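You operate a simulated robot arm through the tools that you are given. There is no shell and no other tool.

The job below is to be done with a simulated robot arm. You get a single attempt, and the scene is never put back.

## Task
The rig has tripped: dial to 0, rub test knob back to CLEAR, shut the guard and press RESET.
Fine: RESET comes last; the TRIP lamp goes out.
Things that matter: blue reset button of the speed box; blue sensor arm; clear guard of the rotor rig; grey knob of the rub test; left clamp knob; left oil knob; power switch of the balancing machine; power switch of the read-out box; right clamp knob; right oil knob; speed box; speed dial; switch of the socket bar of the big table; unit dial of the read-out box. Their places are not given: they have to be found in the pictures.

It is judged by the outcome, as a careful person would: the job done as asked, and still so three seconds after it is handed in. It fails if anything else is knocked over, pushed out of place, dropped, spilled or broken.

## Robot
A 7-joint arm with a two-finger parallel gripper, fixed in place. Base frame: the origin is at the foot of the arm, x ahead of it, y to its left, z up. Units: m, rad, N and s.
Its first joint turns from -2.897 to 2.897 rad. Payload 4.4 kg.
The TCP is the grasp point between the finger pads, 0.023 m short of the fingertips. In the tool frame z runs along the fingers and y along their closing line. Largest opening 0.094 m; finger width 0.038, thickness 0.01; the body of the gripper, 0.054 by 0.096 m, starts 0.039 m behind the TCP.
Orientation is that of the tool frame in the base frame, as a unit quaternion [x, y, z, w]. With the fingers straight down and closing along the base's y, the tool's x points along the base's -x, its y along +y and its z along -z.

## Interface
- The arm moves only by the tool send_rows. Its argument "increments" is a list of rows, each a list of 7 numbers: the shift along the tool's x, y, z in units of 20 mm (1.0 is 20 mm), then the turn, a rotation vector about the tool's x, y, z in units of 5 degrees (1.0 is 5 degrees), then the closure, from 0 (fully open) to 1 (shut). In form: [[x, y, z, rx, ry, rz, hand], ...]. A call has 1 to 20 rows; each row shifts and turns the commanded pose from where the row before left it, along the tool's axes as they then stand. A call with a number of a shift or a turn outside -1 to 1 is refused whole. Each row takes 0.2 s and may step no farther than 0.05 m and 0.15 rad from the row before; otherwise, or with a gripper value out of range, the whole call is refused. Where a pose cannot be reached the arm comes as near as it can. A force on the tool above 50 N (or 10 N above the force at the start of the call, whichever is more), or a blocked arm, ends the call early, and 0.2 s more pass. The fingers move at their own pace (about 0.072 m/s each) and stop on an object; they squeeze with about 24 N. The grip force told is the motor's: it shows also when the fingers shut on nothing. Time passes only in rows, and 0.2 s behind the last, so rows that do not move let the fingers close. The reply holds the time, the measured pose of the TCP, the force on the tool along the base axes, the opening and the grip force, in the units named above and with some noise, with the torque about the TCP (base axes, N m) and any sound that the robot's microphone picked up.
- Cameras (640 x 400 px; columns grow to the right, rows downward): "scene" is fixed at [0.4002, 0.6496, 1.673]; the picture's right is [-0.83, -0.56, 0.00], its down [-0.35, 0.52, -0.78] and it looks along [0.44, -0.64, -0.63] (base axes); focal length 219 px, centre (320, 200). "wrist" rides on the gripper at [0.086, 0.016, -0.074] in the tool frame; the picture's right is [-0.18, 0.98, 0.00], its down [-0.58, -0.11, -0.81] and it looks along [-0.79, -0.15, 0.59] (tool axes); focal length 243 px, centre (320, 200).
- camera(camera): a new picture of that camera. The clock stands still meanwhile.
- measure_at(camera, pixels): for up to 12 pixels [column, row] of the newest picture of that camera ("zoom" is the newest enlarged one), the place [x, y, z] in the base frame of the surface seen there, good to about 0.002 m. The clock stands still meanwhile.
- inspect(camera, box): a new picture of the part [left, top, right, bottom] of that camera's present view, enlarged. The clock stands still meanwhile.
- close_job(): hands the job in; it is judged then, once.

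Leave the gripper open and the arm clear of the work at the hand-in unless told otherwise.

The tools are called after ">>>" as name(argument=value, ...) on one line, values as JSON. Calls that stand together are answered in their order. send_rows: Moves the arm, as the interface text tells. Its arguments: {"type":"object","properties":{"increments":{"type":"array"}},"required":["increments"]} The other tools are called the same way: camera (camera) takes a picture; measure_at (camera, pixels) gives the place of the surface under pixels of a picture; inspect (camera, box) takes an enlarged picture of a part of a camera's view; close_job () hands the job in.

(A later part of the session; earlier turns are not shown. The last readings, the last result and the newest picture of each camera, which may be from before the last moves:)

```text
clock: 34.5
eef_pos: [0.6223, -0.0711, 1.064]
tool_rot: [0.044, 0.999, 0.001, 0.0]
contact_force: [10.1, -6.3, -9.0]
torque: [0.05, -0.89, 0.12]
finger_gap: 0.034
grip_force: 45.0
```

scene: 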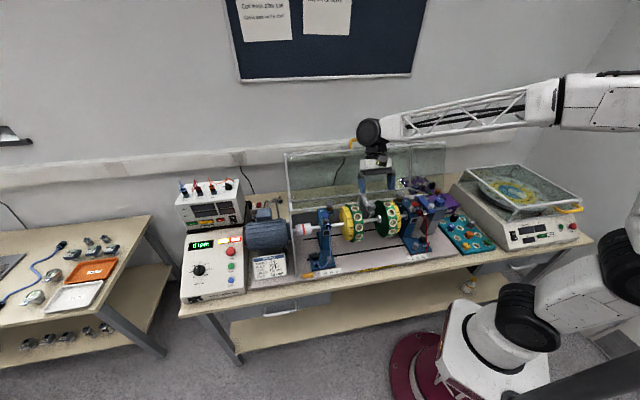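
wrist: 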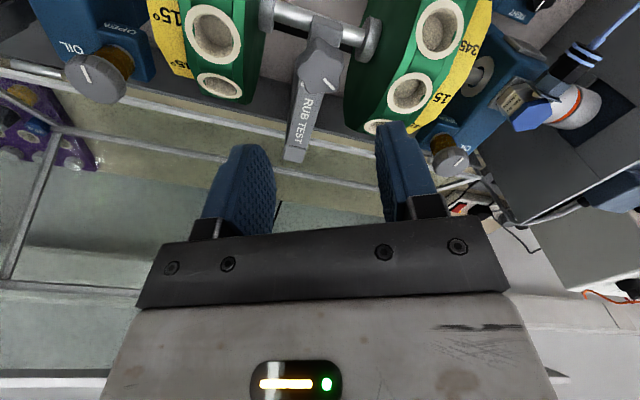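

Side force is small now. Turn clockwise in 2.5° steps.

>>> send_rows(increments=[[0, 0, 0, 0, 0, 0.5, 1], [0, 0, 0, 0, 0, 0.5, 1], [0, 0, 0, 0, 0, 0.5, 1], [0, 0, 0, 0, 0, 0.5, 1]])

>>> inspect(camera="wrist", box=[250, 110, 390, 220])

```text
clock: 35.5
eef_pos: [0.6205, -0.0717, 1.0637]
tool_rot: [0.131, 0.991, 0.001, -0.001]
contact_force: [-0.4, 8.7, -14.1]
torque: [-0.3, 0.03, 0.56]
finger_gap: 0.0345
grip_force: 44.7
```

```text
3.64 times, centred on (320, 165) of wrist
```

zoom: 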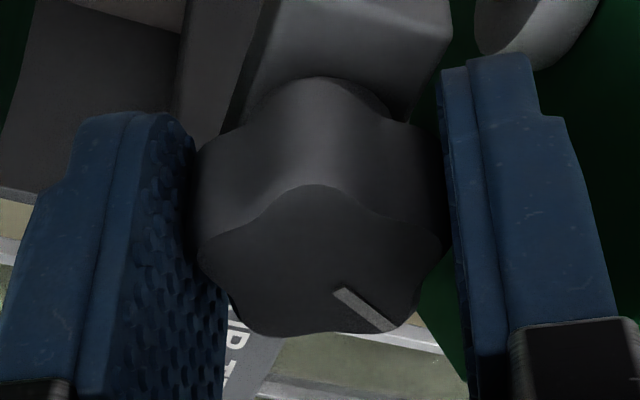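

The knob did not move at all this time — it's against an end stop at about 13°. Measured clockwise from CLEAR that is ~300° (start was 270°), so the knob's travel goes the other way round: it must be wound back counter-clockwise ~300° to CLEAR. I'll now turn counter-clockwise and check that it moves.

>>> send_rows(increments=[[0, 0, 0, 0, 0, -1, 1], [0, 0, 0, 0, 0, -1, 1], [0, 0, 0, 0, 0, -1, 1], [0, 0, 0, 0, 0, -1, 1], [0, 0, 0, 0, 0, -1, 1], [0, 0, 0, 0, 0, -1, 1]])

>>> inspect(camera="wrist", box=[250, 110, 390, 220])

```text
clock: 36.9
eef_pos: [0.6228, -0.0701, 1.0641]
tool_rot: [-0.131, 0.991, 0.001, 0.0]
contact_force: [-26.2, -10.0, -12.3]
torque: [-0.55, 0.63, -0.01]
finger_gap: 0.0343
grip_force: 44.8
```

```text
3.64 times, centred on (320, 165) of wrist
```

zoom: 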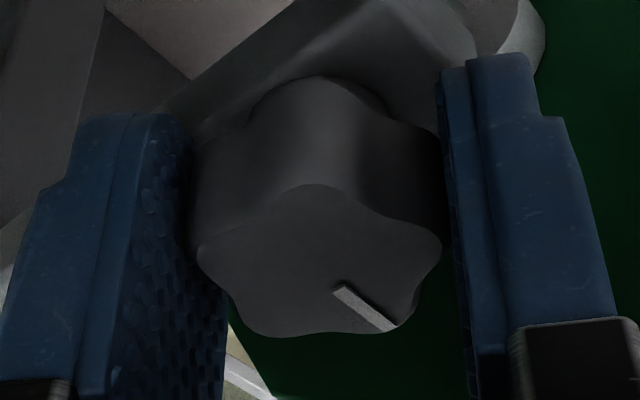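

Counter-clockwise it turns freely (torque ≈ 0, knob followed all 30°). I'll trim the small offset and keep winding counter-clockwise.

>>> send_rows(increments=[[0.05, 0, 0.02, 0, 0, -1, 1], [0, 0, 0, 0, 0, -1, 1], [0, 0, 0, 0, 0, -1, 1], [0, 0, 0, 0, 0, -1, 1], [0, 0, 0, 0, 0, -1, 1], [0, 0, 0, 0, 0, -1, 1]])

```text
clock: 38.2
eef_pos: [0.6222, -0.0715, 1.0642]
tool_rot: [-0.383, 0.924, 0.001, 0.001]
contact_force: [24.7, 11.6, -10.0]
torque: [0.2, -0.42, -0.01]
finger_gap: 0.0345
grip_force: 44.7
```

>>> send_rows(increments=[[-0.05, -0.02, 0.01, 0, 0, -1, 1], [0, 0, 0, 0, 0, -1, 1], [0, 0, 0, 0, 0, -1, 1], [0, 0, 0, 0, 0, -1, 1], [0, 0, 0, 0, 0, -1, 1], [0, 0, 0, 0, 0, -1, 1]])

>>> inspect(camera="wrist", box=[250, 110, 390, 220])

```text
clock: 39.6
eef_pos: [0.6216, -0.0697, 1.0644]
tool_rot: [-0.609, 0.793, 0.0, 0.001]
contact_force: [-1.0, -25.7, 14.2]
torque: [-0.08, 0.41, 0.0]
finger_gap: 0.0342
grip_force: 45.4
```

```text
3.64 times, centred on (320, 165) of wrist
```

zoom: 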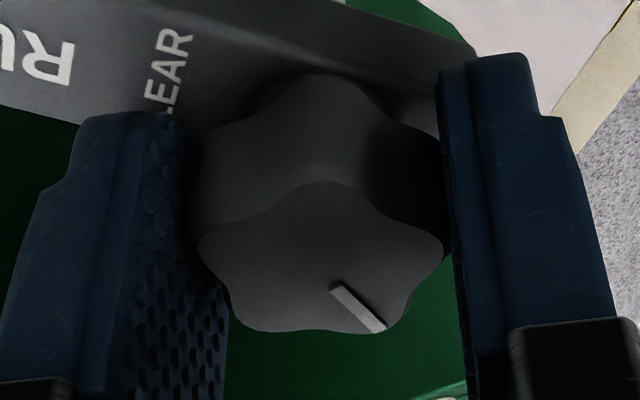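

>>> send_rows(increments=[[0.05, -0.01, -0.015, 0, 0, -1, 1], [0, 0, 0, 0, 0, -1, 1], [0, 0, 0, 0, 0, -1, 1], [0, 0, 0, 0, 0, -1, 1], [0, 0, 0, 0, 0, -1, 1], [0, 0, 0, 0, 0, -1, 1]])

```text
clock: 41.0
eef_pos: [0.6217, -0.0717, 1.0647]
tool_rot: [0.794, -0.608, 0.001, -0.001]
contact_force: [46.9, -7.5, -12.1]
torque: [0.2, -0.19, -0.07]
finger_gap: 0.0338
grip_force: 45.8
```

>>> send_rows(increments=[[0.02, -0.07, 0, 0, 0, 0, 1], [0, 0, 0, 0, 0, -1, 1], [0, 0, 0, 0, 0, -1, 1], [0, 0, 0, 0, 0, -1, 1], [0, 0, 0, 0, 0, -1, 1], [0, 0, 0, 0, 0, -1, 1], [0, 0, 0, 0, 0, -1, 1]])

>>> inspect(camera="wrist", box=[250, 110, 390, 220])

```text
clock: 42.6
eef_pos: [0.6231, -0.0728, 1.0653]
tool_rot: [0.924, -0.382, 0.0, -0.001]
contact_force: [-5.5, -0.3, 8.4]
torque: [0.02, 0.33, 0.01]
finger_gap: 0.0334
grip_force: 44.6
```

```text
3.64 times, centred on (320, 165) of wrist
```

zoom: 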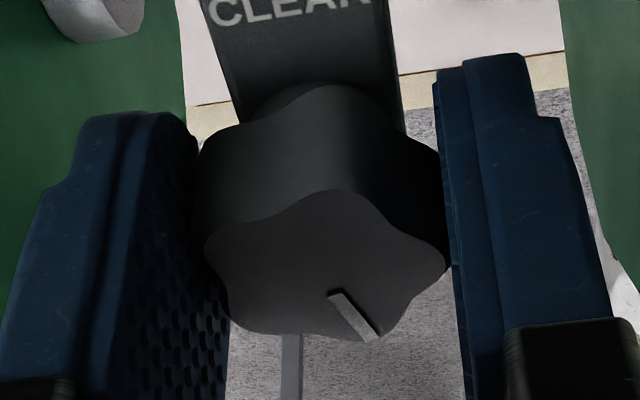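

Still turning freely (yaw −135°, mark ≈ 162°). Continue another 30°.

>>> send_rows(increments=[[0, 0, 0, 0, 0, -1, 1], [0, 0, 0, 0, 0, -1, 1], [0, 0, 0, 0, 0, -1, 1], [0, 0, 0, 0, 0, -1, 1], [0, 0, 0, 0, 0, -1, 1], [0, 0, 0, 0, 0, -1, 1]])

>>> inspect(camera="wrist", box=[250, 110, 390, 220])

>>> camera(camera="scene")

```text
clock: 44.0
eef_pos: [0.6252, -0.0711, 1.063]
tool_rot: [0.991, -0.131, 0.001, -0.001]
contact_force: [17.4, 29.2, 12.6]
torque: [0.37, 0.86, -0.08]
finger_gap: 0.0335
grip_force: 44.9
```

```text
3.64 times, centred on (320, 165) of wrist
```

zoom: 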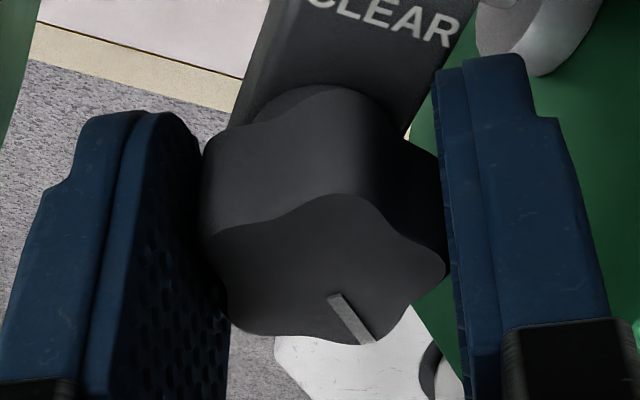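

```text
taken
```

scene: 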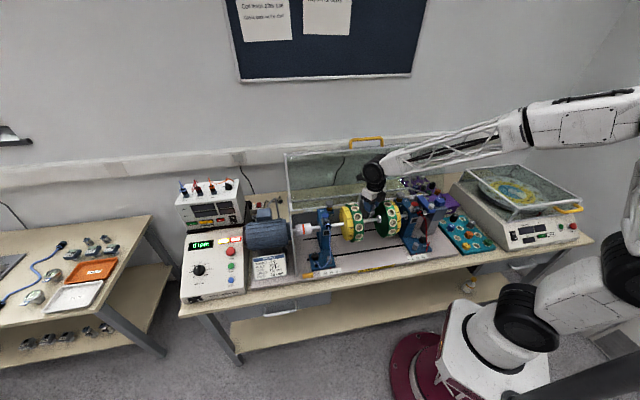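

>>> send_rows(increments=[[0, 0, 0, 0, 0, -1, 1], [0, 0, 0, 0, 0, -1, 1], [0, 0, 0, 0, 0, -1, 1], [0, 0, 0, 0, 0, -1, 1]])

```text
clock: 44.5
eef_pos: [0.6173, -0.0694, 1.0658]
tool_rot: [0.992, -0.123, 0.0, 0.003]
contact_force: [-17.0, -10.2, 3.5]
torque: [0.87, 1.07, -0.1]
finger_gap: 0.0333
grip_force: 44.9
out of reach, approached as far as the arm can: row 1, 2
stopped in row 2: the force on the tool passed its limit at 100 N (the readings are from after the stop); the commanded pose is now the measured one
```

That is the wrist's limit (yaw −165°). I'll release, lift and check the knob.

>>> send_rows(increments=[[0, 0, 0, 0, 0, 0, 0.4], [0, 0, 0, 0, 0, 0, 0.4], [0, 0, -1, 0, 0, 0, 0.4], [0, 0, -1, 0, 0, 0, 0.4], [0, 0, -1, 0, 0, 0, 0.4], [0, 0, -1, 0, 0, 0, 0.4], [0, 0, -1, 0, 0, 0, 0.4]])

>>> inspect(camera="scene", box=[350, 185, 390, 220])

>>> inspect(camera="wrist", box=[260, 20, 380, 110])

```text
clock: 46.1
eef_pos: [0.6162, -0.0688, 1.167]
tool_rot: [0.992, -0.123, 0.001, 0.003]
contact_force: [-0.4, -0.6, 0.3]
torque: [0.01, 0.0, 0.02]
finger_gap: 0.0564
grip_force: 0.0
```

```text
11.43 times, centred on (370, 202) of scene
```

zoom: 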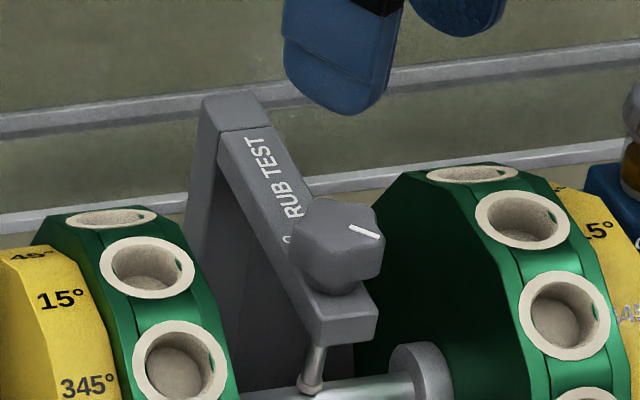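

```text
4.44 times, centred on (320, 65) of wrist
```

zoom: 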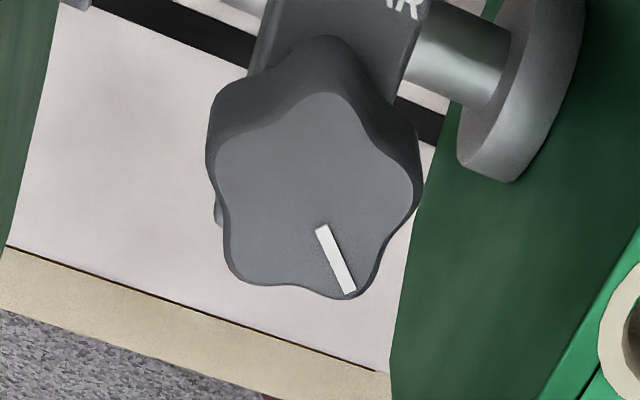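

The knob has been wound back about 180°; the mark now points right. I'll measure the lobes for the next grip.

>>> measure_at(camera="zoom", pixels=[[322, 232], [349, 290], [325, 100], [222, 155], [242, 272], [405, 190], [350, 296]])

```text
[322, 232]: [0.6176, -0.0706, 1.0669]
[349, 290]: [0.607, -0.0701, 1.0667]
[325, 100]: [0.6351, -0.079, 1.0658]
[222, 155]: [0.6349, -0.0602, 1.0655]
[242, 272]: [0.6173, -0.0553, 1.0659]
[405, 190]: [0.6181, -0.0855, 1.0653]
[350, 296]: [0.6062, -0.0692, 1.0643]
```

Knob mark is at ≈181°, CLEAR at 316°, so 135° more counter-clockwise. I'll rotate the tool back to yaw ≈ +53° above the knob for a fresh grip.

>>> send_rows(increments=[[0, 0, 0, 0, 0, 1, 0.4], [0, 0, 0, 0, 0, 1, 0.4], [0, 0, 0, 0, 0, 1, 0.4], [0, 0, 0, 0, 0, 1, 0.4], [0, 0, 0, 0, 0, 1, 0.4], [0, 0, 0, 0, 0, 1, 0.4], [0, 0, 0, 0, 0, 1, 0.4], [0, 0, 0, 0, 0, 1, 0.4], [0, 0, 0, 0, 0, 1, 0.4], [0, 0, 0, 0, 0, 1, 0.4], [0, 0, 0, 0, 0, 1, 0.4], [0, 0, 0, 0, 0, 1, 0.4], [0, 0, 0, 0, 0, 1, 0.4], [0, 0, 0, 0, 0, 1, 0.4], [0, 0, 0, 0, 0, 1, 0.4], [0, 0, 0, 0, 0, 1, 0.4], [0, 0, 0, 0, 0, 1, 0.4], [0, 0, 0, 0, 0, 1, 0.4], [0, 0, 0, 0, 0, 1, 0.4], [0, 0, 0, 0, 0, 1, 0.4]])

>>> send_rows(increments=[[0, 0, 0, 0, 0, 1, 0.4], [0, 0, 0, 0, 0, 1, 0.4], [0, 0, 0, 0, 0, 1, 0.4], [0, 0, 0, 0, 0, 1, 0.4], [0, 0, 0, 0, 0, 1, 0.4], [0, 0, 0, 0, 0, 1, 0.4], [0, 0, 0, 0, 0, 1, 0.4], [0, 0, 0, 0, 0, 1, 0.4], [0, 0, 0, 0, 0, 1, 0.4], [0, 0, 0, 0, 0, 1, 0.4], [0, 0, 0, 0, 0, 1, 0.4], [0, 0, 0, 0, 0, 1, 0.4], [0, 0, 0, 0, 0, 1, 0.4], [0, 0, 0, 0, 0, 1, 0.4], [0, 0, 0, 0, 0, 1, 0.4], [0, 0, 0, 0, 0, 1, 0.4], [0, 0, 0, 0, 0, 1, 0.4], [0, 0, 0, 0, 0, 1, 0.4], [0, 0, 0, 0, 0, 1, 0.4], [0, 0, 0, 0, 0, 1, 0.4]])

>>> send_rows(increments=[[0, 0, 0, 0, 0, 1, 0.4], [0, 0, 0, 0, 0, 1, 0.4], [0, 0, 0, 0, 0, 1, 0.4], [0, 0, 0, 0, 0, 0.84, 0.4]])

```text
clock: 50.3
eef_pos: [0.618, -0.0692, 1.1676]
tool_rot: [-0.543, 0.84, -0.004, -0.001]
contact_force: [-0.6, -0.4, 0.0]
torque: [-0.02, -0.02, -0.01]
finger_gap: 0.0563
grip_force: 0.0
```

```text
clock: 54.5
eef_pos: [0.6169, -0.0682, 1.1674]
tool_rot: [0.293, 0.956, -0.002, 0.002]
contact_force: [0.8, -0.3, 0.4]
torque: [-0.02, 0.02, -0.02]
finger_gap: 0.0566
grip_force: 0.1
```

```text
clock: 55.5
eef_pos: [0.6177, -0.0689, 1.1676]
tool_rot: [0.449, 0.894, -0.002, 0.002]
contact_force: [1.0, 0.7, 0.0]
torque: [0.02, -0.01, 0.0]
finger_gap: 0.0563
grip_force: 0.0
```

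>>> send_rows(increments=[[-0.22, 0.118, 0, 0, 0, 0, 0.4], [0, 0, 1, 0, 0, 0, 0.4], [0, 0, 1, 0, 0, 0, 0.4], [0, 0, 1, 0, 0, 0, 0.4], [0, 0, 1, 0, 0, 0, 0.4], [0, 0, 1, 0, 0, 0, 0.4], [0, 0, 0, 0, 0, 0, 0.4]])

>>> send_rows(increments=[[0, 0, 0, 0, 0, 0, 0.7], [0, 0, 0, 0, 0, 0, 1], [0, 0, 0, 0, 0, 0, 1], [0, 0, 0, 0, 0, 0, 1]])

>>> inspect(camera="wrist", box=[250, 110, 390, 220])

```text
clock: 57.1
eef_pos: [0.6215, -0.0704, 1.0649]
tool_rot: [0.448, 0.894, -0.002, 0.003]
contact_force: [0.2, -0.8, 1.2]
torque: [0.02, 0.01, -0.03]
finger_gap: 0.0562
grip_force: 0.0
```

```text
clock: 58.1
eef_pos: [0.6211, -0.0687, 1.0654]
tool_rot: [0.449, 0.894, -0.002, 0.002]
contact_force: [9.7, 7.1, -3.5]
torque: [0.12, -0.64, 0.01]
finger_gap: 0.0343
grip_force: 45.1
```

```text
3.64 times, centred on (320, 165) of wrist
```

zoom: 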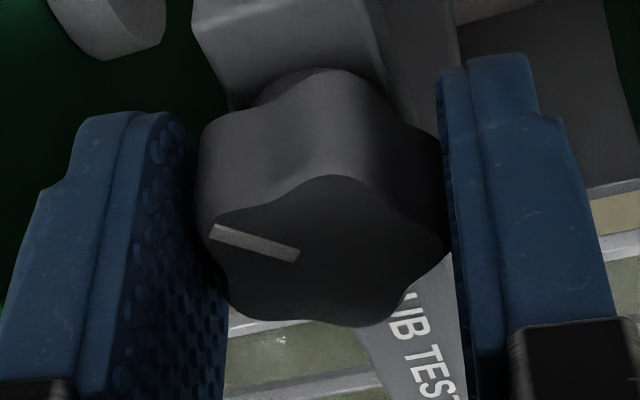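

Well centred this time (only ~12 N side force). Wind counter-clockwise, 45° first.

>>> send_rows(increments=[[0, 0, 0, 0, 0, -1, 1], [0, 0, 0, 0, 0, -1, 1], [0, 0, 0, 0, 0, -1, 1], [0, 0, 0, 0, 0, -1, 1], [0, 0, 0, 0, 0, -1, 1], [0, 0, 0, 0, 0, -1, 1], [0, 0, 0, 0, 0, -1, 1], [0, 0, 0, 0, 0, -1, 1], [0, 0, 0, 0, 0, -1, 1]])

```text
clock: 60.1
eef_pos: [0.6217, -0.0699, 1.0663]
tool_rot: [0.072, 0.997, -0.004, 0.001]
contact_force: [-3.0, 14.0, -24.9]
torque: [0.35, -0.67, 0.02]
finger_gap: 0.0338
grip_force: 44.9
```

>>> send_rows(increments=[[0, 0.02, 0.03, 0, 0, -1, 1], [0, 0, 0, 0, 0, -1, 1], [0, 0, 0, 0, 0, -1, 1], [0, 0, 0, 0, 0, -1, 1], [0, 0, 0, 0, 0, -1, 1], [0, 0, 0, 0, 0, -1, 1], [0, 0, 0, 0, 0, -1, 1], [0, 0, 0, 0, 0, -1, 1], [0, 0, 0, 0, 0, -1, 1]])

>>> inspect(camera="wrist", box=[250, 110, 390, 220])

```text
clock: 62.1
eef_pos: [0.6221, -0.0708, 1.0666]
tool_rot: [-0.315, 0.949, -0.004, 0.002]
contact_force: [11.3, 0.5, -10.5]
torque: [1.2, -0.43, -0.01]
finger_gap: 0.0332
grip_force: 45.2
```

```text
3.64 times, centred on (320, 165) of wrist
```

zoom: 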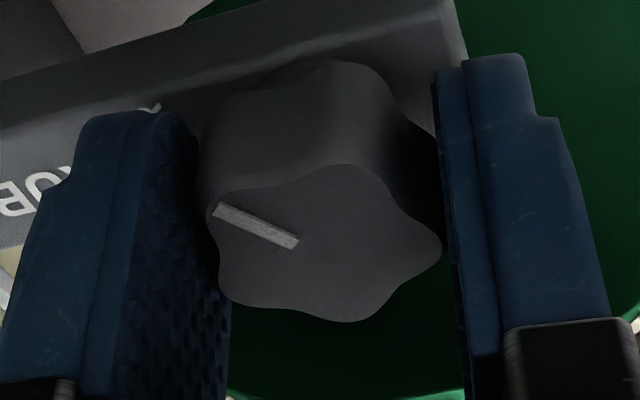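

>>> measure_at(camera="zoom", pixels=[[218, 210], [294, 242], [340, 170], [433, 245], [355, 315], [230, 300], [222, 200]])

```text
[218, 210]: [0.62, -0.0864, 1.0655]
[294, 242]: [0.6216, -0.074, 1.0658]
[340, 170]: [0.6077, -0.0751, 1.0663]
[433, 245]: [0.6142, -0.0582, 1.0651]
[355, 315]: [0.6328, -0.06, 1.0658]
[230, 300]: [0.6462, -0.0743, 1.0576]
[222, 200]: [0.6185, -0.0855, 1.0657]
```

Mark at ≈265°. About 51° to go; turn 40° more, then check.

>>> send_rows(increments=[[0, 0, 0, 0, 0, -1, 1], [0, 0, 0, 0, 0, -1, 1], [0, 0, 0, 0, 0, -1, 1], [0, 0, 0, 0, 0, -1, 1], [0, 0, 0, 0, 0, -1, 1], [0, 0, 0, 0, 0, -1, 1], [0, 0, 0, 0, 0, -1, 1], [0, 0, 0, 0, 0, -1, 1]])

>>> inspect(camera="wrist", box=[250, 110, 390, 220])

>>> measure_at(camera="zoom", pixels=[[218, 210], [294, 242], [340, 170], [433, 245], [355, 315], [230, 300], [222, 200]])

```text
clock: 63.9
eef_pos: [0.6227, -0.0708, 1.0684]
tool_rot: [-0.621, 0.784, -0.004, 0.0]
contact_force: [15.3, 1.1, 26.1]
torque: [0.87, 0.24, 0.03]
finger_gap: 0.0334
grip_force: 45.1
```

```text
3.64 times, centred on (320, 165) of wrist
```

zoom: 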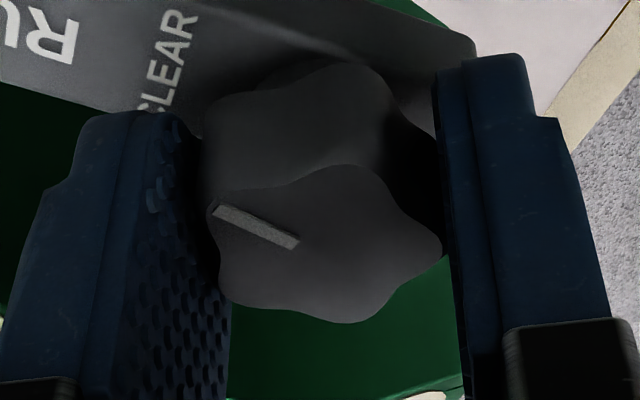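

```text
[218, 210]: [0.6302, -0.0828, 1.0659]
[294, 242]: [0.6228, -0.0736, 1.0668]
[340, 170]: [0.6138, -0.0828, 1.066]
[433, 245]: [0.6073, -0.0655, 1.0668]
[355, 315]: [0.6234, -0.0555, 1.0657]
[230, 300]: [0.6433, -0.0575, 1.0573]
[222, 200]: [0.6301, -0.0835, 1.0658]
```

Mark ≈305°, so ~11° more to CLEAR at 316°.

>>> send_rows(increments=[[0, 0, -0.02, 0, 0, -0.6, 1], [0, 0, 0, 0, 0, -0.6, 1], [0, 0, 0, 0, 0, -0.6, 1], [0, 0, 0, 0, 0, -0.4, 1]])

>>> inspect(camera="wrist", box=[250, 110, 390, 220])

>>> measure_at(camera="zoom", pixels=[[218, 210], [294, 242], [340, 170], [433, 245], [355, 315], [230, 300], [222, 200]])

```text
clock: 64.9
eef_pos: [0.6218, -0.0697, 1.0668]
tool_rot: [-0.693, 0.721, -0.004, -0.002]
contact_force: [6.7, 25.4, 21.3]
torque: [0.34, 0.57, -0.01]
finger_gap: 0.0334
grip_force: 45.2
```

```text
3.64 times, centred on (320, 165) of wrist
```

zoom: 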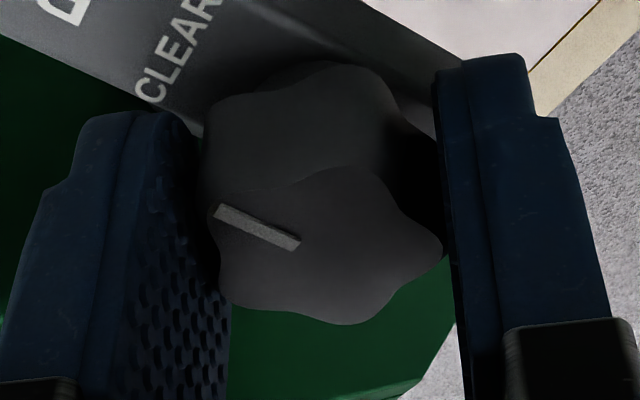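

```text
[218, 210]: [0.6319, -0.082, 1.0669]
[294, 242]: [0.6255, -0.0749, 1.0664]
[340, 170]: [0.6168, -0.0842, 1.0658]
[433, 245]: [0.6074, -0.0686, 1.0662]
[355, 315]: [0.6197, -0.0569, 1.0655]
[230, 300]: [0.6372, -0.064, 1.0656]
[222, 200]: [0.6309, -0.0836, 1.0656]
```

Mark ≈315°, at the CLEAR label. I'll add 3° to feel for the end stop.

>>> send_rows(increments=[[0, 0, 0, 0, 0, -0.3, 1], [0, 0, 0, 0, 0, -0.3, 1], [0, 0, 0, 0, 0, 0, 1]])

```text
clock: 65.7
eef_pos: [0.6221, -0.0697, 1.0669]
tool_rot: [0.711, -0.703, 0.004, 0.002]
contact_force: [-1.9, 21.3, 11.9]
torque: [0.55, 0.15, -0.44]
finger_gap: 0.0335
grip_force: 44.6
```

A resisting torque of −0.44 N m appeared: the end stop at CLEAR is reached. Release, lift and verify.

>>> send_rows(increments=[[0, 0, 0, 0, 0, 0, 0.4], [0, 0, 0, 0, 0, 0, 0.4], [0, 0, -1, 0, 0, 0, 0.4], [0, 0, -1, 0, 0, 0, 0.4], [0, 0, -1, 0, 0, 0, 0.4], [0, 0, -1, 0, 0, 0, 0.4], [0, 0, -1, 0, 0, 0, 0.4]])

>>> inspect(camera="scene", box=[350, 185, 390, 220])

>>> inspect(camera="wrist", box=[260, 20, 380, 110])

```text
clock: 67.3
eef_pos: [0.6215, -0.0705, 1.1674]
tool_rot: [0.711, -0.703, 0.003, 0.002]
contact_force: [-0.2, 0.1, -0.4]
torque: [-0.02, 0.01, 0.0]
finger_gap: 0.0563
grip_force: 0.0
```

```text
11.43 times, centred on (370, 202) of scene
```

zoom: 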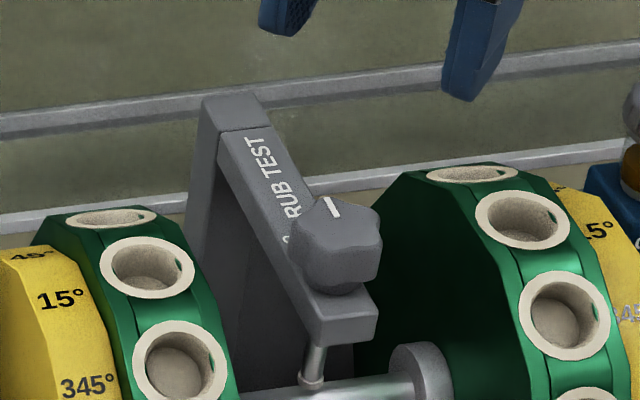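

```text
4.44 times, centred on (320, 65) of wrist
```

zoom: 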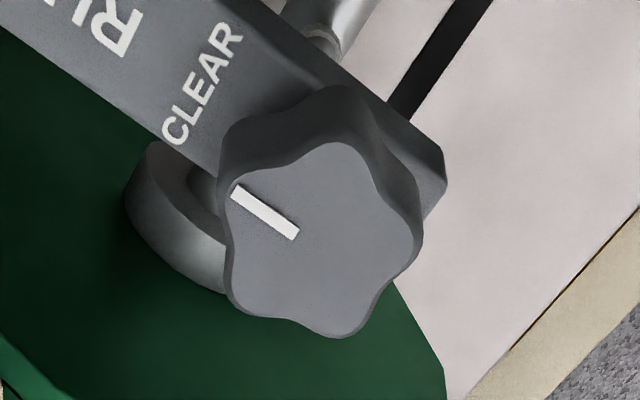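

The mark is parallel with the bar and points at CLEAR. Next: the dial. I'll look at the speed box area again and measure the read-out box, motor and side plate that stand near the path.

>>> inspect(camera="scene", box=[170, 165, 310, 305])

>>> measure_at(camera="zoom", pixels=[[210, 55], [255, 55], [190, 75], [300, 45], [325, 130], [165, 100], [250, 65], [400, 125], [420, 170], [340, 210], [485, 295], [195, 375]])

```text
2.86 times, centred on (240, 235) of scene
```

zoom: 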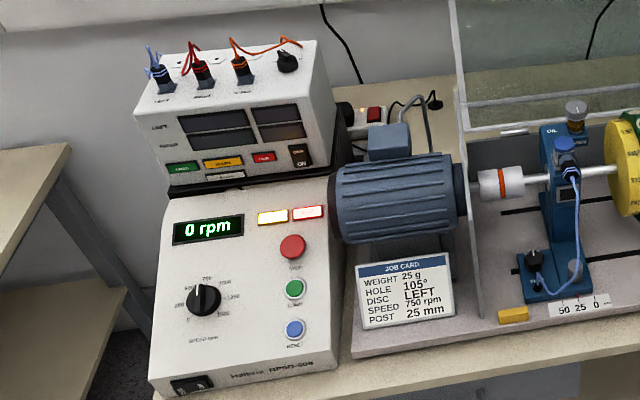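

```text
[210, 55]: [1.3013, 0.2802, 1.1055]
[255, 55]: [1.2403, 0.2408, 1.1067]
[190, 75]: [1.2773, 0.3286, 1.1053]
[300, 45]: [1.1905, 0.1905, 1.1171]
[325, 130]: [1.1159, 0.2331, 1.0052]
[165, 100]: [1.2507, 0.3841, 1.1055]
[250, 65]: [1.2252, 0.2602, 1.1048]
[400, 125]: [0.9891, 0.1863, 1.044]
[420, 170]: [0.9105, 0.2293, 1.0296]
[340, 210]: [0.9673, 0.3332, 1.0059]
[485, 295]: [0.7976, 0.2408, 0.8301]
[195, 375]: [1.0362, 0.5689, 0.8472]
```

The read-out box (top z 1.105) stands behind the speed box and the motor (top z≈1.04) to its right. The dial is ~1.19 m from my base, so I need the tool tilted outward. I'll lift to z≈1.27, turn the tool to face radially, then go left over the rig.

>>> send_rows(increments=[[0, 0, -1, 0, 0, 0, 0.4], [0, 0, -1, 0, 0, 0, 0.4], [0, 0, -1, 0, 0, 0, 0.4], [0, 0, -1, 0, 0, 0, 0.4], [0, 0, -1, 0, 0, 0, 0.4], [0, 0, 0, 0, 0, 1, 0], [0, 0, 0, 0, 0, 1, 0], [0, 0, 0, 0, 0, 1, 0], [0, 0, 0, 0, 0, 1, 0], [0, 0, 0, 0, 0, 1, 0], [0, 0, 0, 0, 0, 1, 0], [0, 0, 0, 0, 0, 1, 0], [0, 0, 0, 0, 0, 1, 0], [0, 0, 0, 0, 0, 1, 0], [0, 0, 0, 0, 0, 1, 0], [0, 0, 0, 0, 0, 1, 0], [0, 0, 0, 0, 0, 1, 0], [0, 0, 0, 0, 0, 1, 0], [0, 0, 0, 0, 0, 0.1, 0]])

>>> send_rows(increments=[[-1, 0.92, 0, 0, 0, 0, 0], [-1, 0.92, 0, 0, 0, 0, 0], [-1, 0.92, 0, 0, 0, 0, 0], [-1, 0.92, 0, 0, 0, 0, 0], [-1, 0.92, 0, 0, 0, 0, 0], [-1, 0.92, 0, 0, 0, 0, 0], [-1, 0.92, 0, 0, 0, 0, 0], [-1, 0.92, 0, 0, 0, 0, 0], [-1, 0.92, 0, 0, 0, 0, 0], [-1, 0.92, 0, 0, 0, 0, 0], [-1, 0.92, 0, 0, 0, 0, 0], [-1, 0.92, 0, 0, 0, 0, 0], [-1, 0.92, 0, 0, 0, 0, 0], [-1, 0.92, 0, 0, 0, 0, 0], [-1, 0.92, 0, 0, 0, 0, 0], [-1, 0.92, 0, 0, 0, 0, 0], [-1, 0.92, 0, 0, 0, 0, 0], [-0.5, 0.46, 0, 0, 0, 0, 0]])

>>> camera(camera="wrist")

>>> camera(camera="scene")

```text
clock: 71.3
eef_pos: [0.6211, -0.0688, 1.2674]
tool_rot: [-0.219, 0.976, -0.004, 0.001]
contact_force: [-0.7, -0.1, 1.0]
torque: [-0.01, -0.01, 0.03]
finger_gap: 0.0937
grip_force: 0.0
```

```text
clock: 75.1
eef_pos: [0.8023, 0.3709, 1.2641]
tool_rot: [-0.219, 0.976, -0.004, 0.001]
contact_force: [0.4, -0.1, 0.0]
torque: [0.03, 0.03, -0.01]
finger_gap: 0.0939
grip_force: 0.1
```

```text
taken
```

wrist: 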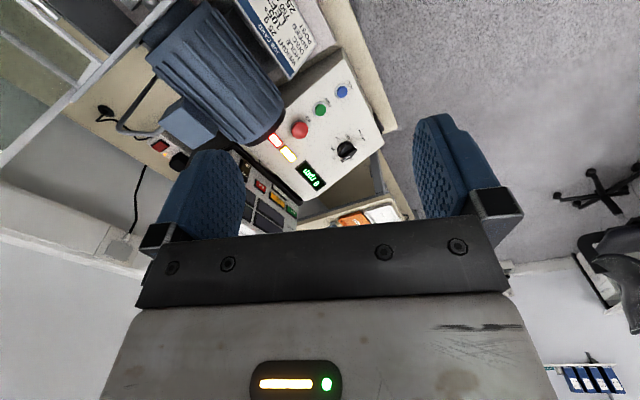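

```text
taken
```

scene: 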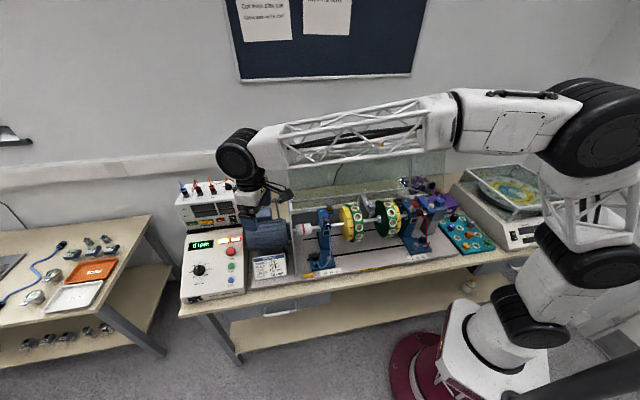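

I can see the panel well from here: dial at about (346,150), RESET (blue) at (342,92). Enlarge.

>>> inspect(camera="wrist", box=[260, 70, 400, 210])

>>> inspect(camera="wrist", box=[315, 125, 375, 175])

```text
2.86 times, centred on (330, 140) of wrist
```

zoom: 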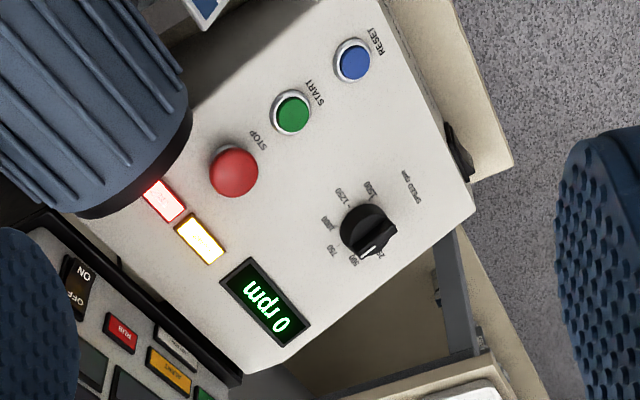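

```text
8.00 times, centred on (345, 150) of wrist
```

zoom: 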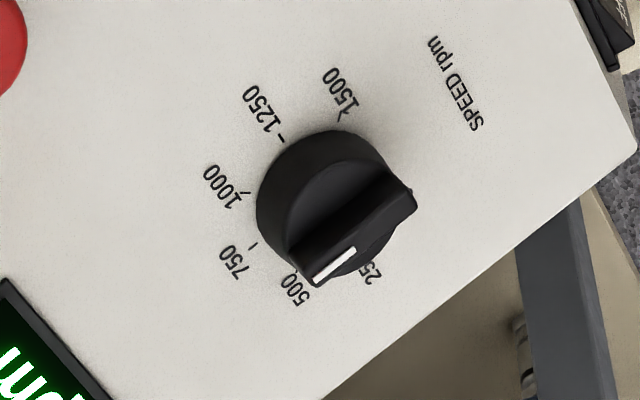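

The dial is a bar knob, its white pointer near 500. I'll measure the bar, the ticks and the panel.

>>> measure_at(camera="zoom", pixels=[[318, 275], [350, 250], [385, 195], [405, 190], [310, 265], [345, 225], [330, 180], [283, 138], [249, 245], [345, 118], [180, 200], [500, 60]])

>>> measure_at(camera="zoom", pixels=[[295, 272], [243, 194], [415, 205], [300, 150], [270, 200], [350, 160], [360, 205], [400, 320], [560, 160], [100, 330], [150, 60], [372, 262]])

```text
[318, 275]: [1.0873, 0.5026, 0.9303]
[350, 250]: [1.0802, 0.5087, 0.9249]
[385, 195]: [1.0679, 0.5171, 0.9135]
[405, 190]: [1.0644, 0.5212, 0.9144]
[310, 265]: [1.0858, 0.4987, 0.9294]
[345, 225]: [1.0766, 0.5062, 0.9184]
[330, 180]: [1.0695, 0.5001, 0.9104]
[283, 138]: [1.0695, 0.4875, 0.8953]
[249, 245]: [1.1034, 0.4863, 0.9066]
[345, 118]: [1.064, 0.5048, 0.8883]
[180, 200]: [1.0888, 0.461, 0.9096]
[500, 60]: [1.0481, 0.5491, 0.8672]
```

```text
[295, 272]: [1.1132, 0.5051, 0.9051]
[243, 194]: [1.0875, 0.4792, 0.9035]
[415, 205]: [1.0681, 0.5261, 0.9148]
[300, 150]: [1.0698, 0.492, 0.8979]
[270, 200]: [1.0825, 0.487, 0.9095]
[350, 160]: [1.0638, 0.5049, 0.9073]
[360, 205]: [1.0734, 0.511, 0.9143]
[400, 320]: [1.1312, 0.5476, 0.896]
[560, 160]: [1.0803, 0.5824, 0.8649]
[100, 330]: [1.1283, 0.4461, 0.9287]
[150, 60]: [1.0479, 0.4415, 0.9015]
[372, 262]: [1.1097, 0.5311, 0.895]
```

From the 3D points the bar stands straight up the panel: the dial is at 750 (12 o'clock). It must go 135° counter-clockwise to 0. Dial axis meets the panel at about (1.0875,0.5046,0.8957), disc top 18 mm and bar top 30 mm above the panel. It's at the edge of my reach, so I'll push the bar round with closed fingertips, tool tilted outward. First I roll the tool −150° so the wrist camera rides on top.

>>> send_rows(increments=[[0, 0, 0, 0, 0, -1, 1], [0, 0, 0, 0, 0, -1, 1], [0, 0, 0, 0, 0, -1, 1], [0, 0, 0, 0, 0, -1, 1], [0, 0, 0, 0, 0, -1, 1], [0, 0, 0, 0, 0, -1, 1], [0, 0, 0, 0, 0, -1, 1], [0, 0, 0, 0, 0, -1, 1], [0, 0, 0, 0, 0, -1, 1], [0, 0, 0, 0, 0, -1, 1], [0, 0, 0, 0, 0, -1, 1], [0, 0, 0, 0, 0, -1, 1], [0, 0, 0, 0, 0, -1, 1], [0, 0, 0, 0, 0, -1, 1], [0, 0, 0, 0, 0, -1, 1], [0, 0, 0, 0, 0, -1, 1], [0, 0, 0, 0, 0, -1, 1], [0, 0, 0, 0, 0, -1, 1], [0, 0, 0, 0, 0, -1, 1], [0, 0, 0, 0, 0, -1, 1]])

>>> send_rows(increments=[[0, 0, 0, 0, 0, -1, 1], [0, 0, 0, 0, 0, -1, 1], [0, 0, 0, 0, 0, -1, 1], [0, 0, 0, 0, 0, -1, 1], [0, 0, 0, 0, 0, -1, 1], [0, 0, 0, 0, 0, -1, 1], [0, 0, 0, 0, 0, -1, 1], [0, 0, 0, 0, 0, -1, 1], [0, 0, 0, 0, 0, -1, 1], [0, 0, 0, 0, 0, -1, 1], [0, 0, 0, 0.5, 0.866, 0, 1], [0, 0, 0, 0.5, 0.866, 0, 1], [0, 0, 0, 0.5, 0.866, 0, 1], [0, 0, 0, 0.5, 0.866, 0, 1], [0, 0, 0, 0.5, 0.866, 0, 1], [0, 0, 0, 0.5, 0.866, 0, 1]])

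>>> camera(camera="wrist")

>>> camera(camera="scene")

```text
clock: 79.3
eef_pos: [0.8019, 0.3703, 1.2639]
tool_rot: [0.888, -0.459, 0.003, 0.003]
contact_force: [0.3, 0.0, -0.7]
torque: [0.01, 0.01, 0.02]
finger_gap: 0.0001
grip_force: 23.7
```

```text
clock: 82.7
eef_pos: [0.8004, 0.3709, 1.2645]
tool_rot: [0.965, -0.04, 0.231, -0.117]
contact_force: [-0.5, -0.3, -0.7]
torque: [0.03, 0.0, 0.0]
finger_gap: 0.0001
grip_force: 23.5
```

```text
taken
```

wrist: 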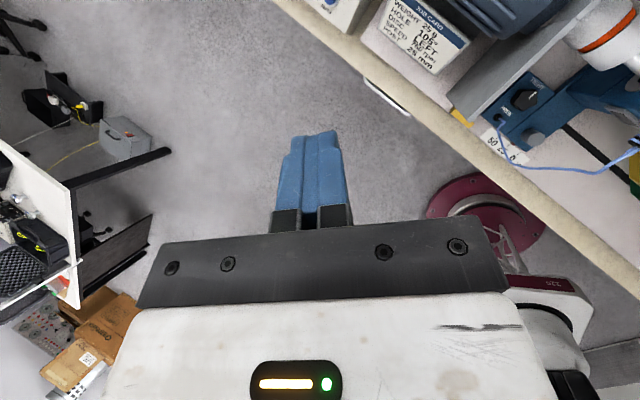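

```text
taken
```

scene: 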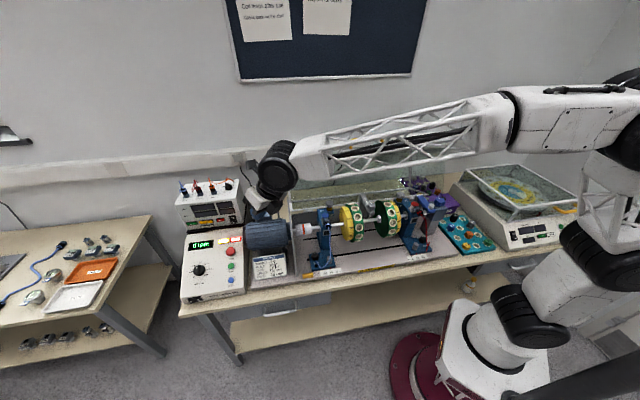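

Tool is tilted 30° outward, fingers closed. Now go outward and down toward a point above the panel, (1.03,0.48,1.10), to test the reach.

>>> send_rows(increments=[[0.431, -0.256, 0.949, 0, 0, 0, 1], [0.431, -0.256, 0.949, 0, 0, 0, 1], [0.431, -0.256, 0.949, 0, 0, 0, 1], [0.431, -0.256, 0.949, 0, 0, 0, 1], [0.431, -0.256, 0.949, 0, 0, 0, 1], [0.431, -0.256, 0.949, 0, 0, 0, 1], [0.431, -0.256, 0.949, 0, 0, 0, 1], [0.431, -0.256, 0.949, 0, 0, 0, 1], [0.431, -0.256, 0.949, 0, 0, 0, 1], [0.431, -0.256, 0.949, 0, 0, 0, 1], [0.431, -0.256, 0.949, 0, 0, 0, 1], [0.431, -0.256, 0.949, 0, 0, 0, 1], [0.431, -0.256, 0.949, 0, 0, 0, 1], [0.431, -0.256, 0.949, 0, 0, 0, 1]])

>>> camera(camera="wrist")

>>> camera(camera="scene")

```text
clock: 85.7
eef_pos: [1.0311, 0.4801, 1.1052]
tool_rot: [0.965, -0.039, 0.231, -0.117]
contact_force: [-0.1, 0.0, -0.8]
torque: [-0.04, 0.0, 0.01]
finger_gap: 0.0
grip_force: 23.5
```

```text
taken
```

wrist: 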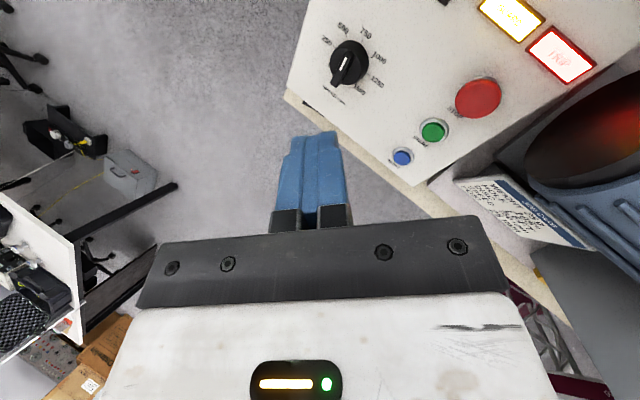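

```text
taken
```

scene: 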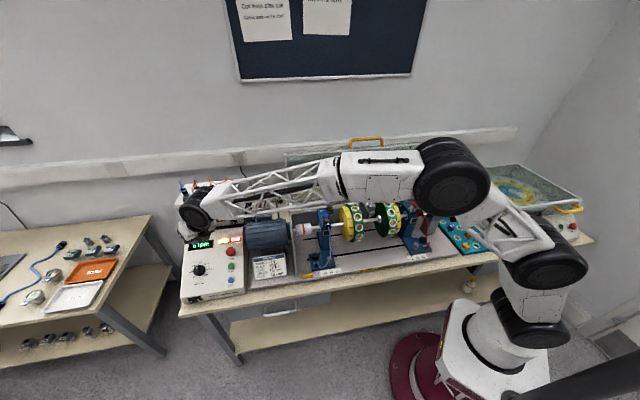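

Reach is fine so far. The wrist camera now looks down on the panel: dial at (347,62). Enlarge it.

>>> inspect(camera="wrist", box=[300, 10, 420, 110])

>>> measure_at(camera="zoom", pixels=[[237, 208], [220, 248], [190, 285], [235, 175], [270, 200], [255, 250], [262, 118], [358, 170], [330, 290], [195, 320], [130, 150]])

```text
4.00 times, centred on (360, 60) of wrist
```

zoom: 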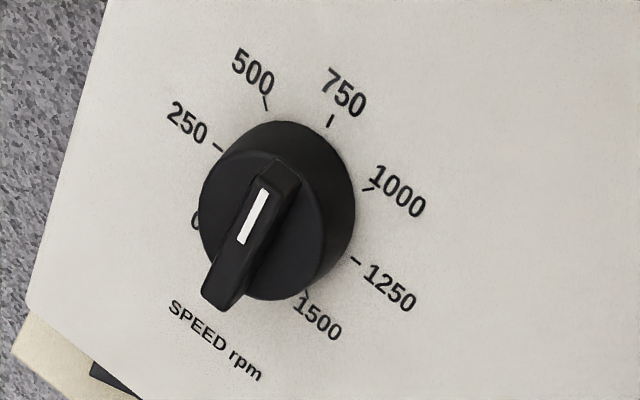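

```text
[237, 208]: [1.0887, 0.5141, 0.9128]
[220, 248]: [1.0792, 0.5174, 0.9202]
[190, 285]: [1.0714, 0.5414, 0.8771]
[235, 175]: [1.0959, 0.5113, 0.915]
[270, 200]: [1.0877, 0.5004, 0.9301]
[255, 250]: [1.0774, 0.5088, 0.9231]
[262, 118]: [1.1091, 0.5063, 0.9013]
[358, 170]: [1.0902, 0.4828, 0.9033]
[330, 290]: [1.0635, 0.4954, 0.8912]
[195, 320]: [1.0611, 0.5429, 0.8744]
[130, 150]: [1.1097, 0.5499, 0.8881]
```

The pointer bar is along the panel's up direction (750). I'll test reach by going to a point about 10 cm above the dial along its axis, same orientation.

>>> send_rows(increments=[[-0.256, -0.169, 0.898, 0, 0, 0, 1], [-0.256, -0.169, 0.898, 0, 0, 0, 1], [-0.256, -0.169, 0.898, 0, 0, 0, 1], [-0.256, -0.169, 0.898, 0, 0, 0, 1], [-0.256, -0.169, 0.898, 0, 0, 0, 1], [-0.256, -0.169, 0.898, 0, 0, 0, 1], [-0.256, -0.169, 0.898, 0, 0, 0, 1]])

>>> camera(camera="wrist")

>>> camera(camera="scene")

```text
clock: 87.3
eef_pos: [1.0573, 0.5357, 0.9848]
tool_rot: [0.965, -0.039, 0.231, -0.117]
contact_force: [0.2, 1.0, 0.9]
torque: [-0.02, -0.01, 0.01]
finger_gap: 0.0
grip_force: 24.4
```

```text
taken
```

wrist: 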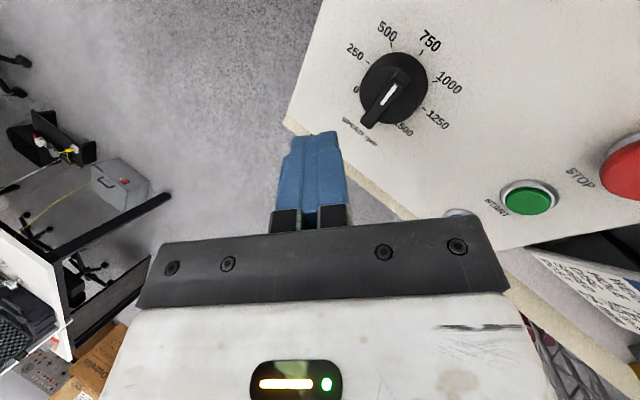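

```text
taken
```

scene: 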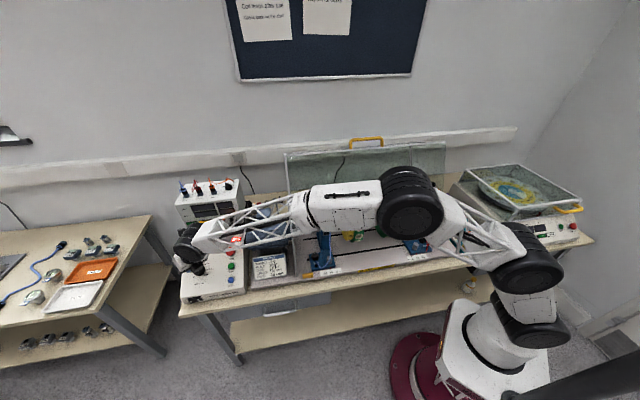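

Reach is fine here. Pushing with the broad fingertips would foul the disc, so I'll grip the dial's round rim (≈39 mm) with the finger faces parallel to the dial axis and turn about that axis in strokes. For that the tool must be rolled +278° (camera stays on the upper side). I do this here, 10 cm above the panel.

>>> send_rows(increments=[[0, 0, 0, 0, 0, 1, 1], [0, 0, 0, 0, 0, 1, 1], [0, 0, 0, 0, 0, 1, 1], [0, 0, 0, 0, 0, 1, 1], [0, 0, 0, 0, 0, 1, 1], [0, 0, 0, 0, 0, 1, 1], [0, 0, 0, 0, 0, 1, 1], [0, 0, 0, 0, 0, 1, 1], [0, 0, 0, 0, 0, 1, 1], [0, 0, 0, 0, 0, 1, 1], [0, 0, 0, 0, 0, 1, 1], [0, 0, 0, 0, 0, 1, 1], [0, 0, 0, 0, 0, 1, 1], [0, 0, 0, 0, 0, 1, 1], [0, 0, 0, 0, 0, 1, 1], [0, 0, 0, 0, 0, 1, 1], [0, 0, 0, 0, 0, 1, 1], [0, 0, 0, 0, 0, 1, 1], [0, 0, 0, 0, 0, 1, 1], [0, 0, 0, 0, 0, 1, 1]])

>>> send_rows(increments=[[0, 0, 0, 0, 0, 1, 1], [0, 0, 0, 0, 0, 1, 1], [0, 0, 0, 0, 0, 1, 1], [0, 0, 0, 0, 0, 1, 1], [0, 0, 0, 0, 0, 1, 1], [0, 0, 0, 0, 0, 1, 1], [0, 0, 0, 0, 0, 1, 1], [0, 0, 0, 0, 0, 1, 1], [0, 0, 0, 0, 0, 1, 1], [0, 0, 0, 0, 0, 1, 1], [0, 0, 0, 0, 0, 1, 1], [0, 0, 0, 0, 0, 1, 1], [0, 0, 0, 0, 0, 1, 1], [0, 0, 0, 0, 0, 1, 1], [0, 0, 0, 0, 0, 1, 1], [0, 0, 0, 0, 0, 1, 1], [0, 0, 0, 0, 0, 1, 1], [0, 0, 0, 0, 0, 1, 1], [0, 0, 0, 0, 0, 1, 1], [0, 0, 0, 0, 0, 1, 1]])

>>> send_rows(increments=[[0, 0, 0, 0, 0, 1, 1], [0, 0, 0, 0, 0, 1, 1], [0, 0, 0, 0, 0, 1, 1], [0, 0, 0, 0, 0, 1, 1], [0, 0, 0, 0, 0, 1, 1], [0, 0, 0, 0, 0, 1, 1], [0, 0, 0, 0, 0, 1, 1], [0, 0, 0, 0, 0, 1, 1], [0, 0, 0, 0, 0, 1, 1], [0, 0, 0, 0, 0, 1, 1], [0, 0, 0, 0, 0, 1, 1], [0, 0, 0, 0, 0, 1, 1], [0, 0, 0, 0, 0, 1, 1], [0, 0, 0, 0, 0, 1, 1], [0, 0, 0, 0, 0, 1, 1], [0, 0, 0, 0, 0, 0.7, 1]])

>>> camera(camera="wrist")

>>> camera(camera="scene")

```text
clock: 91.5
eef_pos: [1.0582, 0.534, 0.9834]
tool_rot: [-0.59, 0.765, -0.06, 0.252]
contact_force: [-0.5, -0.4, 0.6]
torque: [0.0, -0.01, 0.01]
finger_gap: 0.0
grip_force: 24.6
```

```text
clock: 95.7
eef_pos: [1.057, 0.5332, 0.9839]
tool_rot: [0.206, 0.944, 0.155, 0.207]
contact_force: [0.3, 1.3, -0.2]
torque: [0.0, 0.0, 0.0]
finger_gap: 0.0
grip_force: 23.8
```

```text
clock: 99.1
eef_pos: [1.0563, 0.5339, 0.9854]
tool_rot: [0.757, 0.6, 0.251, 0.062]
contact_force: [0.3, 0.6, -0.1]
torque: [0.01, -0.03, 0.01]
finger_gap: 0.0
grip_force: 23.9
```

```text
taken
```

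wrist: 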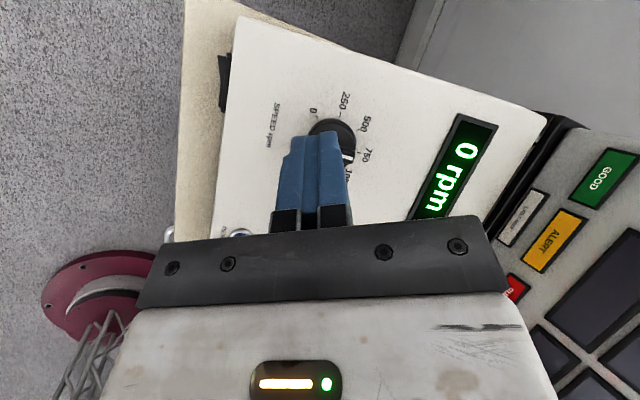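

```text
taken
```

scene: 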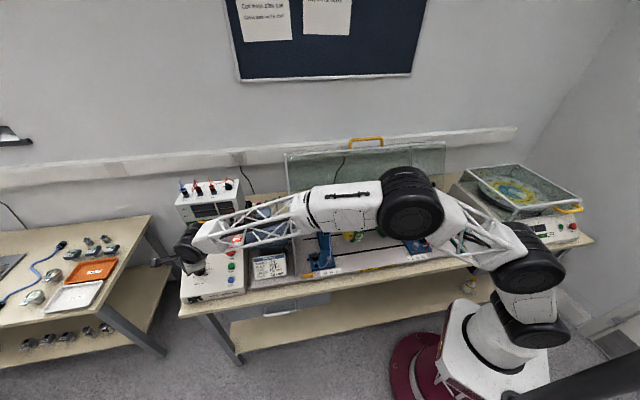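

The roll succeeded; finger closing line is now perpendicular to the dial axis. Next I rotate −28° about the dial axis (to the start of the stroke) and open the fingers to 60 mm.

>>> send_rows(increments=[[0, 0, 0, -0.504, 0, 0.863, 0.36], [0, 0, 0, -0.504, 0, 0.863, 0.36], [0, 0, 0, -0.504, 0, 0.863, 0.36], [0, 0, 0, -0.504, 0, 0.863, 0.36], [0, 0, 0, -0.504, 0, 0.863, 0.36], [0, 0, 0, -0.32, 0, 0.55, 0.36]])

>>> camera(camera="wrist")

```text
clock: 100.5
eef_pos: [1.0619, 0.5363, 0.9867]
tool_rot: [0.849, 0.402, 0.328, 0.1]
contact_force: [0.4, 0.4, 2.4]
torque: [-0.02, 0.09, 0.05]
finger_gap: 0.0602
grip_force: 0.1
out of reach, approached as far as the arm can: row 6
```

```text
taken
```

wrist: 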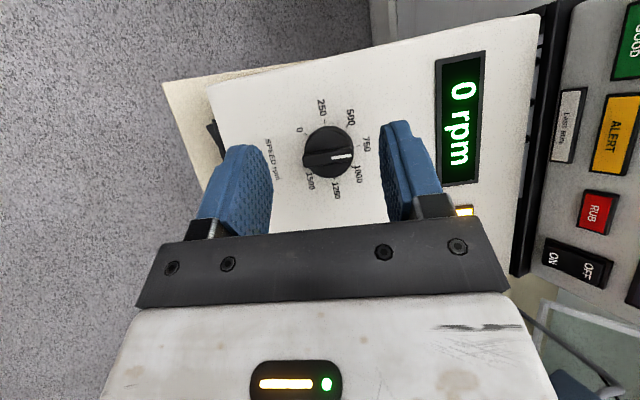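

The last bit hit the wrist limit, so I'll rotate back ccw 8° to a comfortable start and look closely.

>>> send_rows(increments=[[0, 0, 0, 0.504, 0, -0.863, 0.36], [0, 0, 0, 0.32, 0, -0.55, 0.36]])

>>> inspect(camera="wrist", box=[260, 90, 400, 200])

```text
clock: 101.1
eef_pos: [1.0606, 0.5366, 0.986]
tool_rot: [0.83, 0.456, 0.31, 0.09]
contact_force: [-0.3, -0.9, -0.5]
torque: [0.0, 0.03, 0.01]
finger_gap: 0.0603
grip_force: 0.0
```

```text
3.64 times, centred on (330, 145) of wrist
```

zoom: 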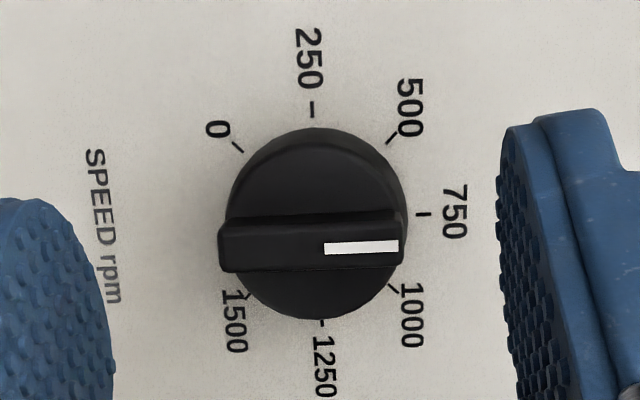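

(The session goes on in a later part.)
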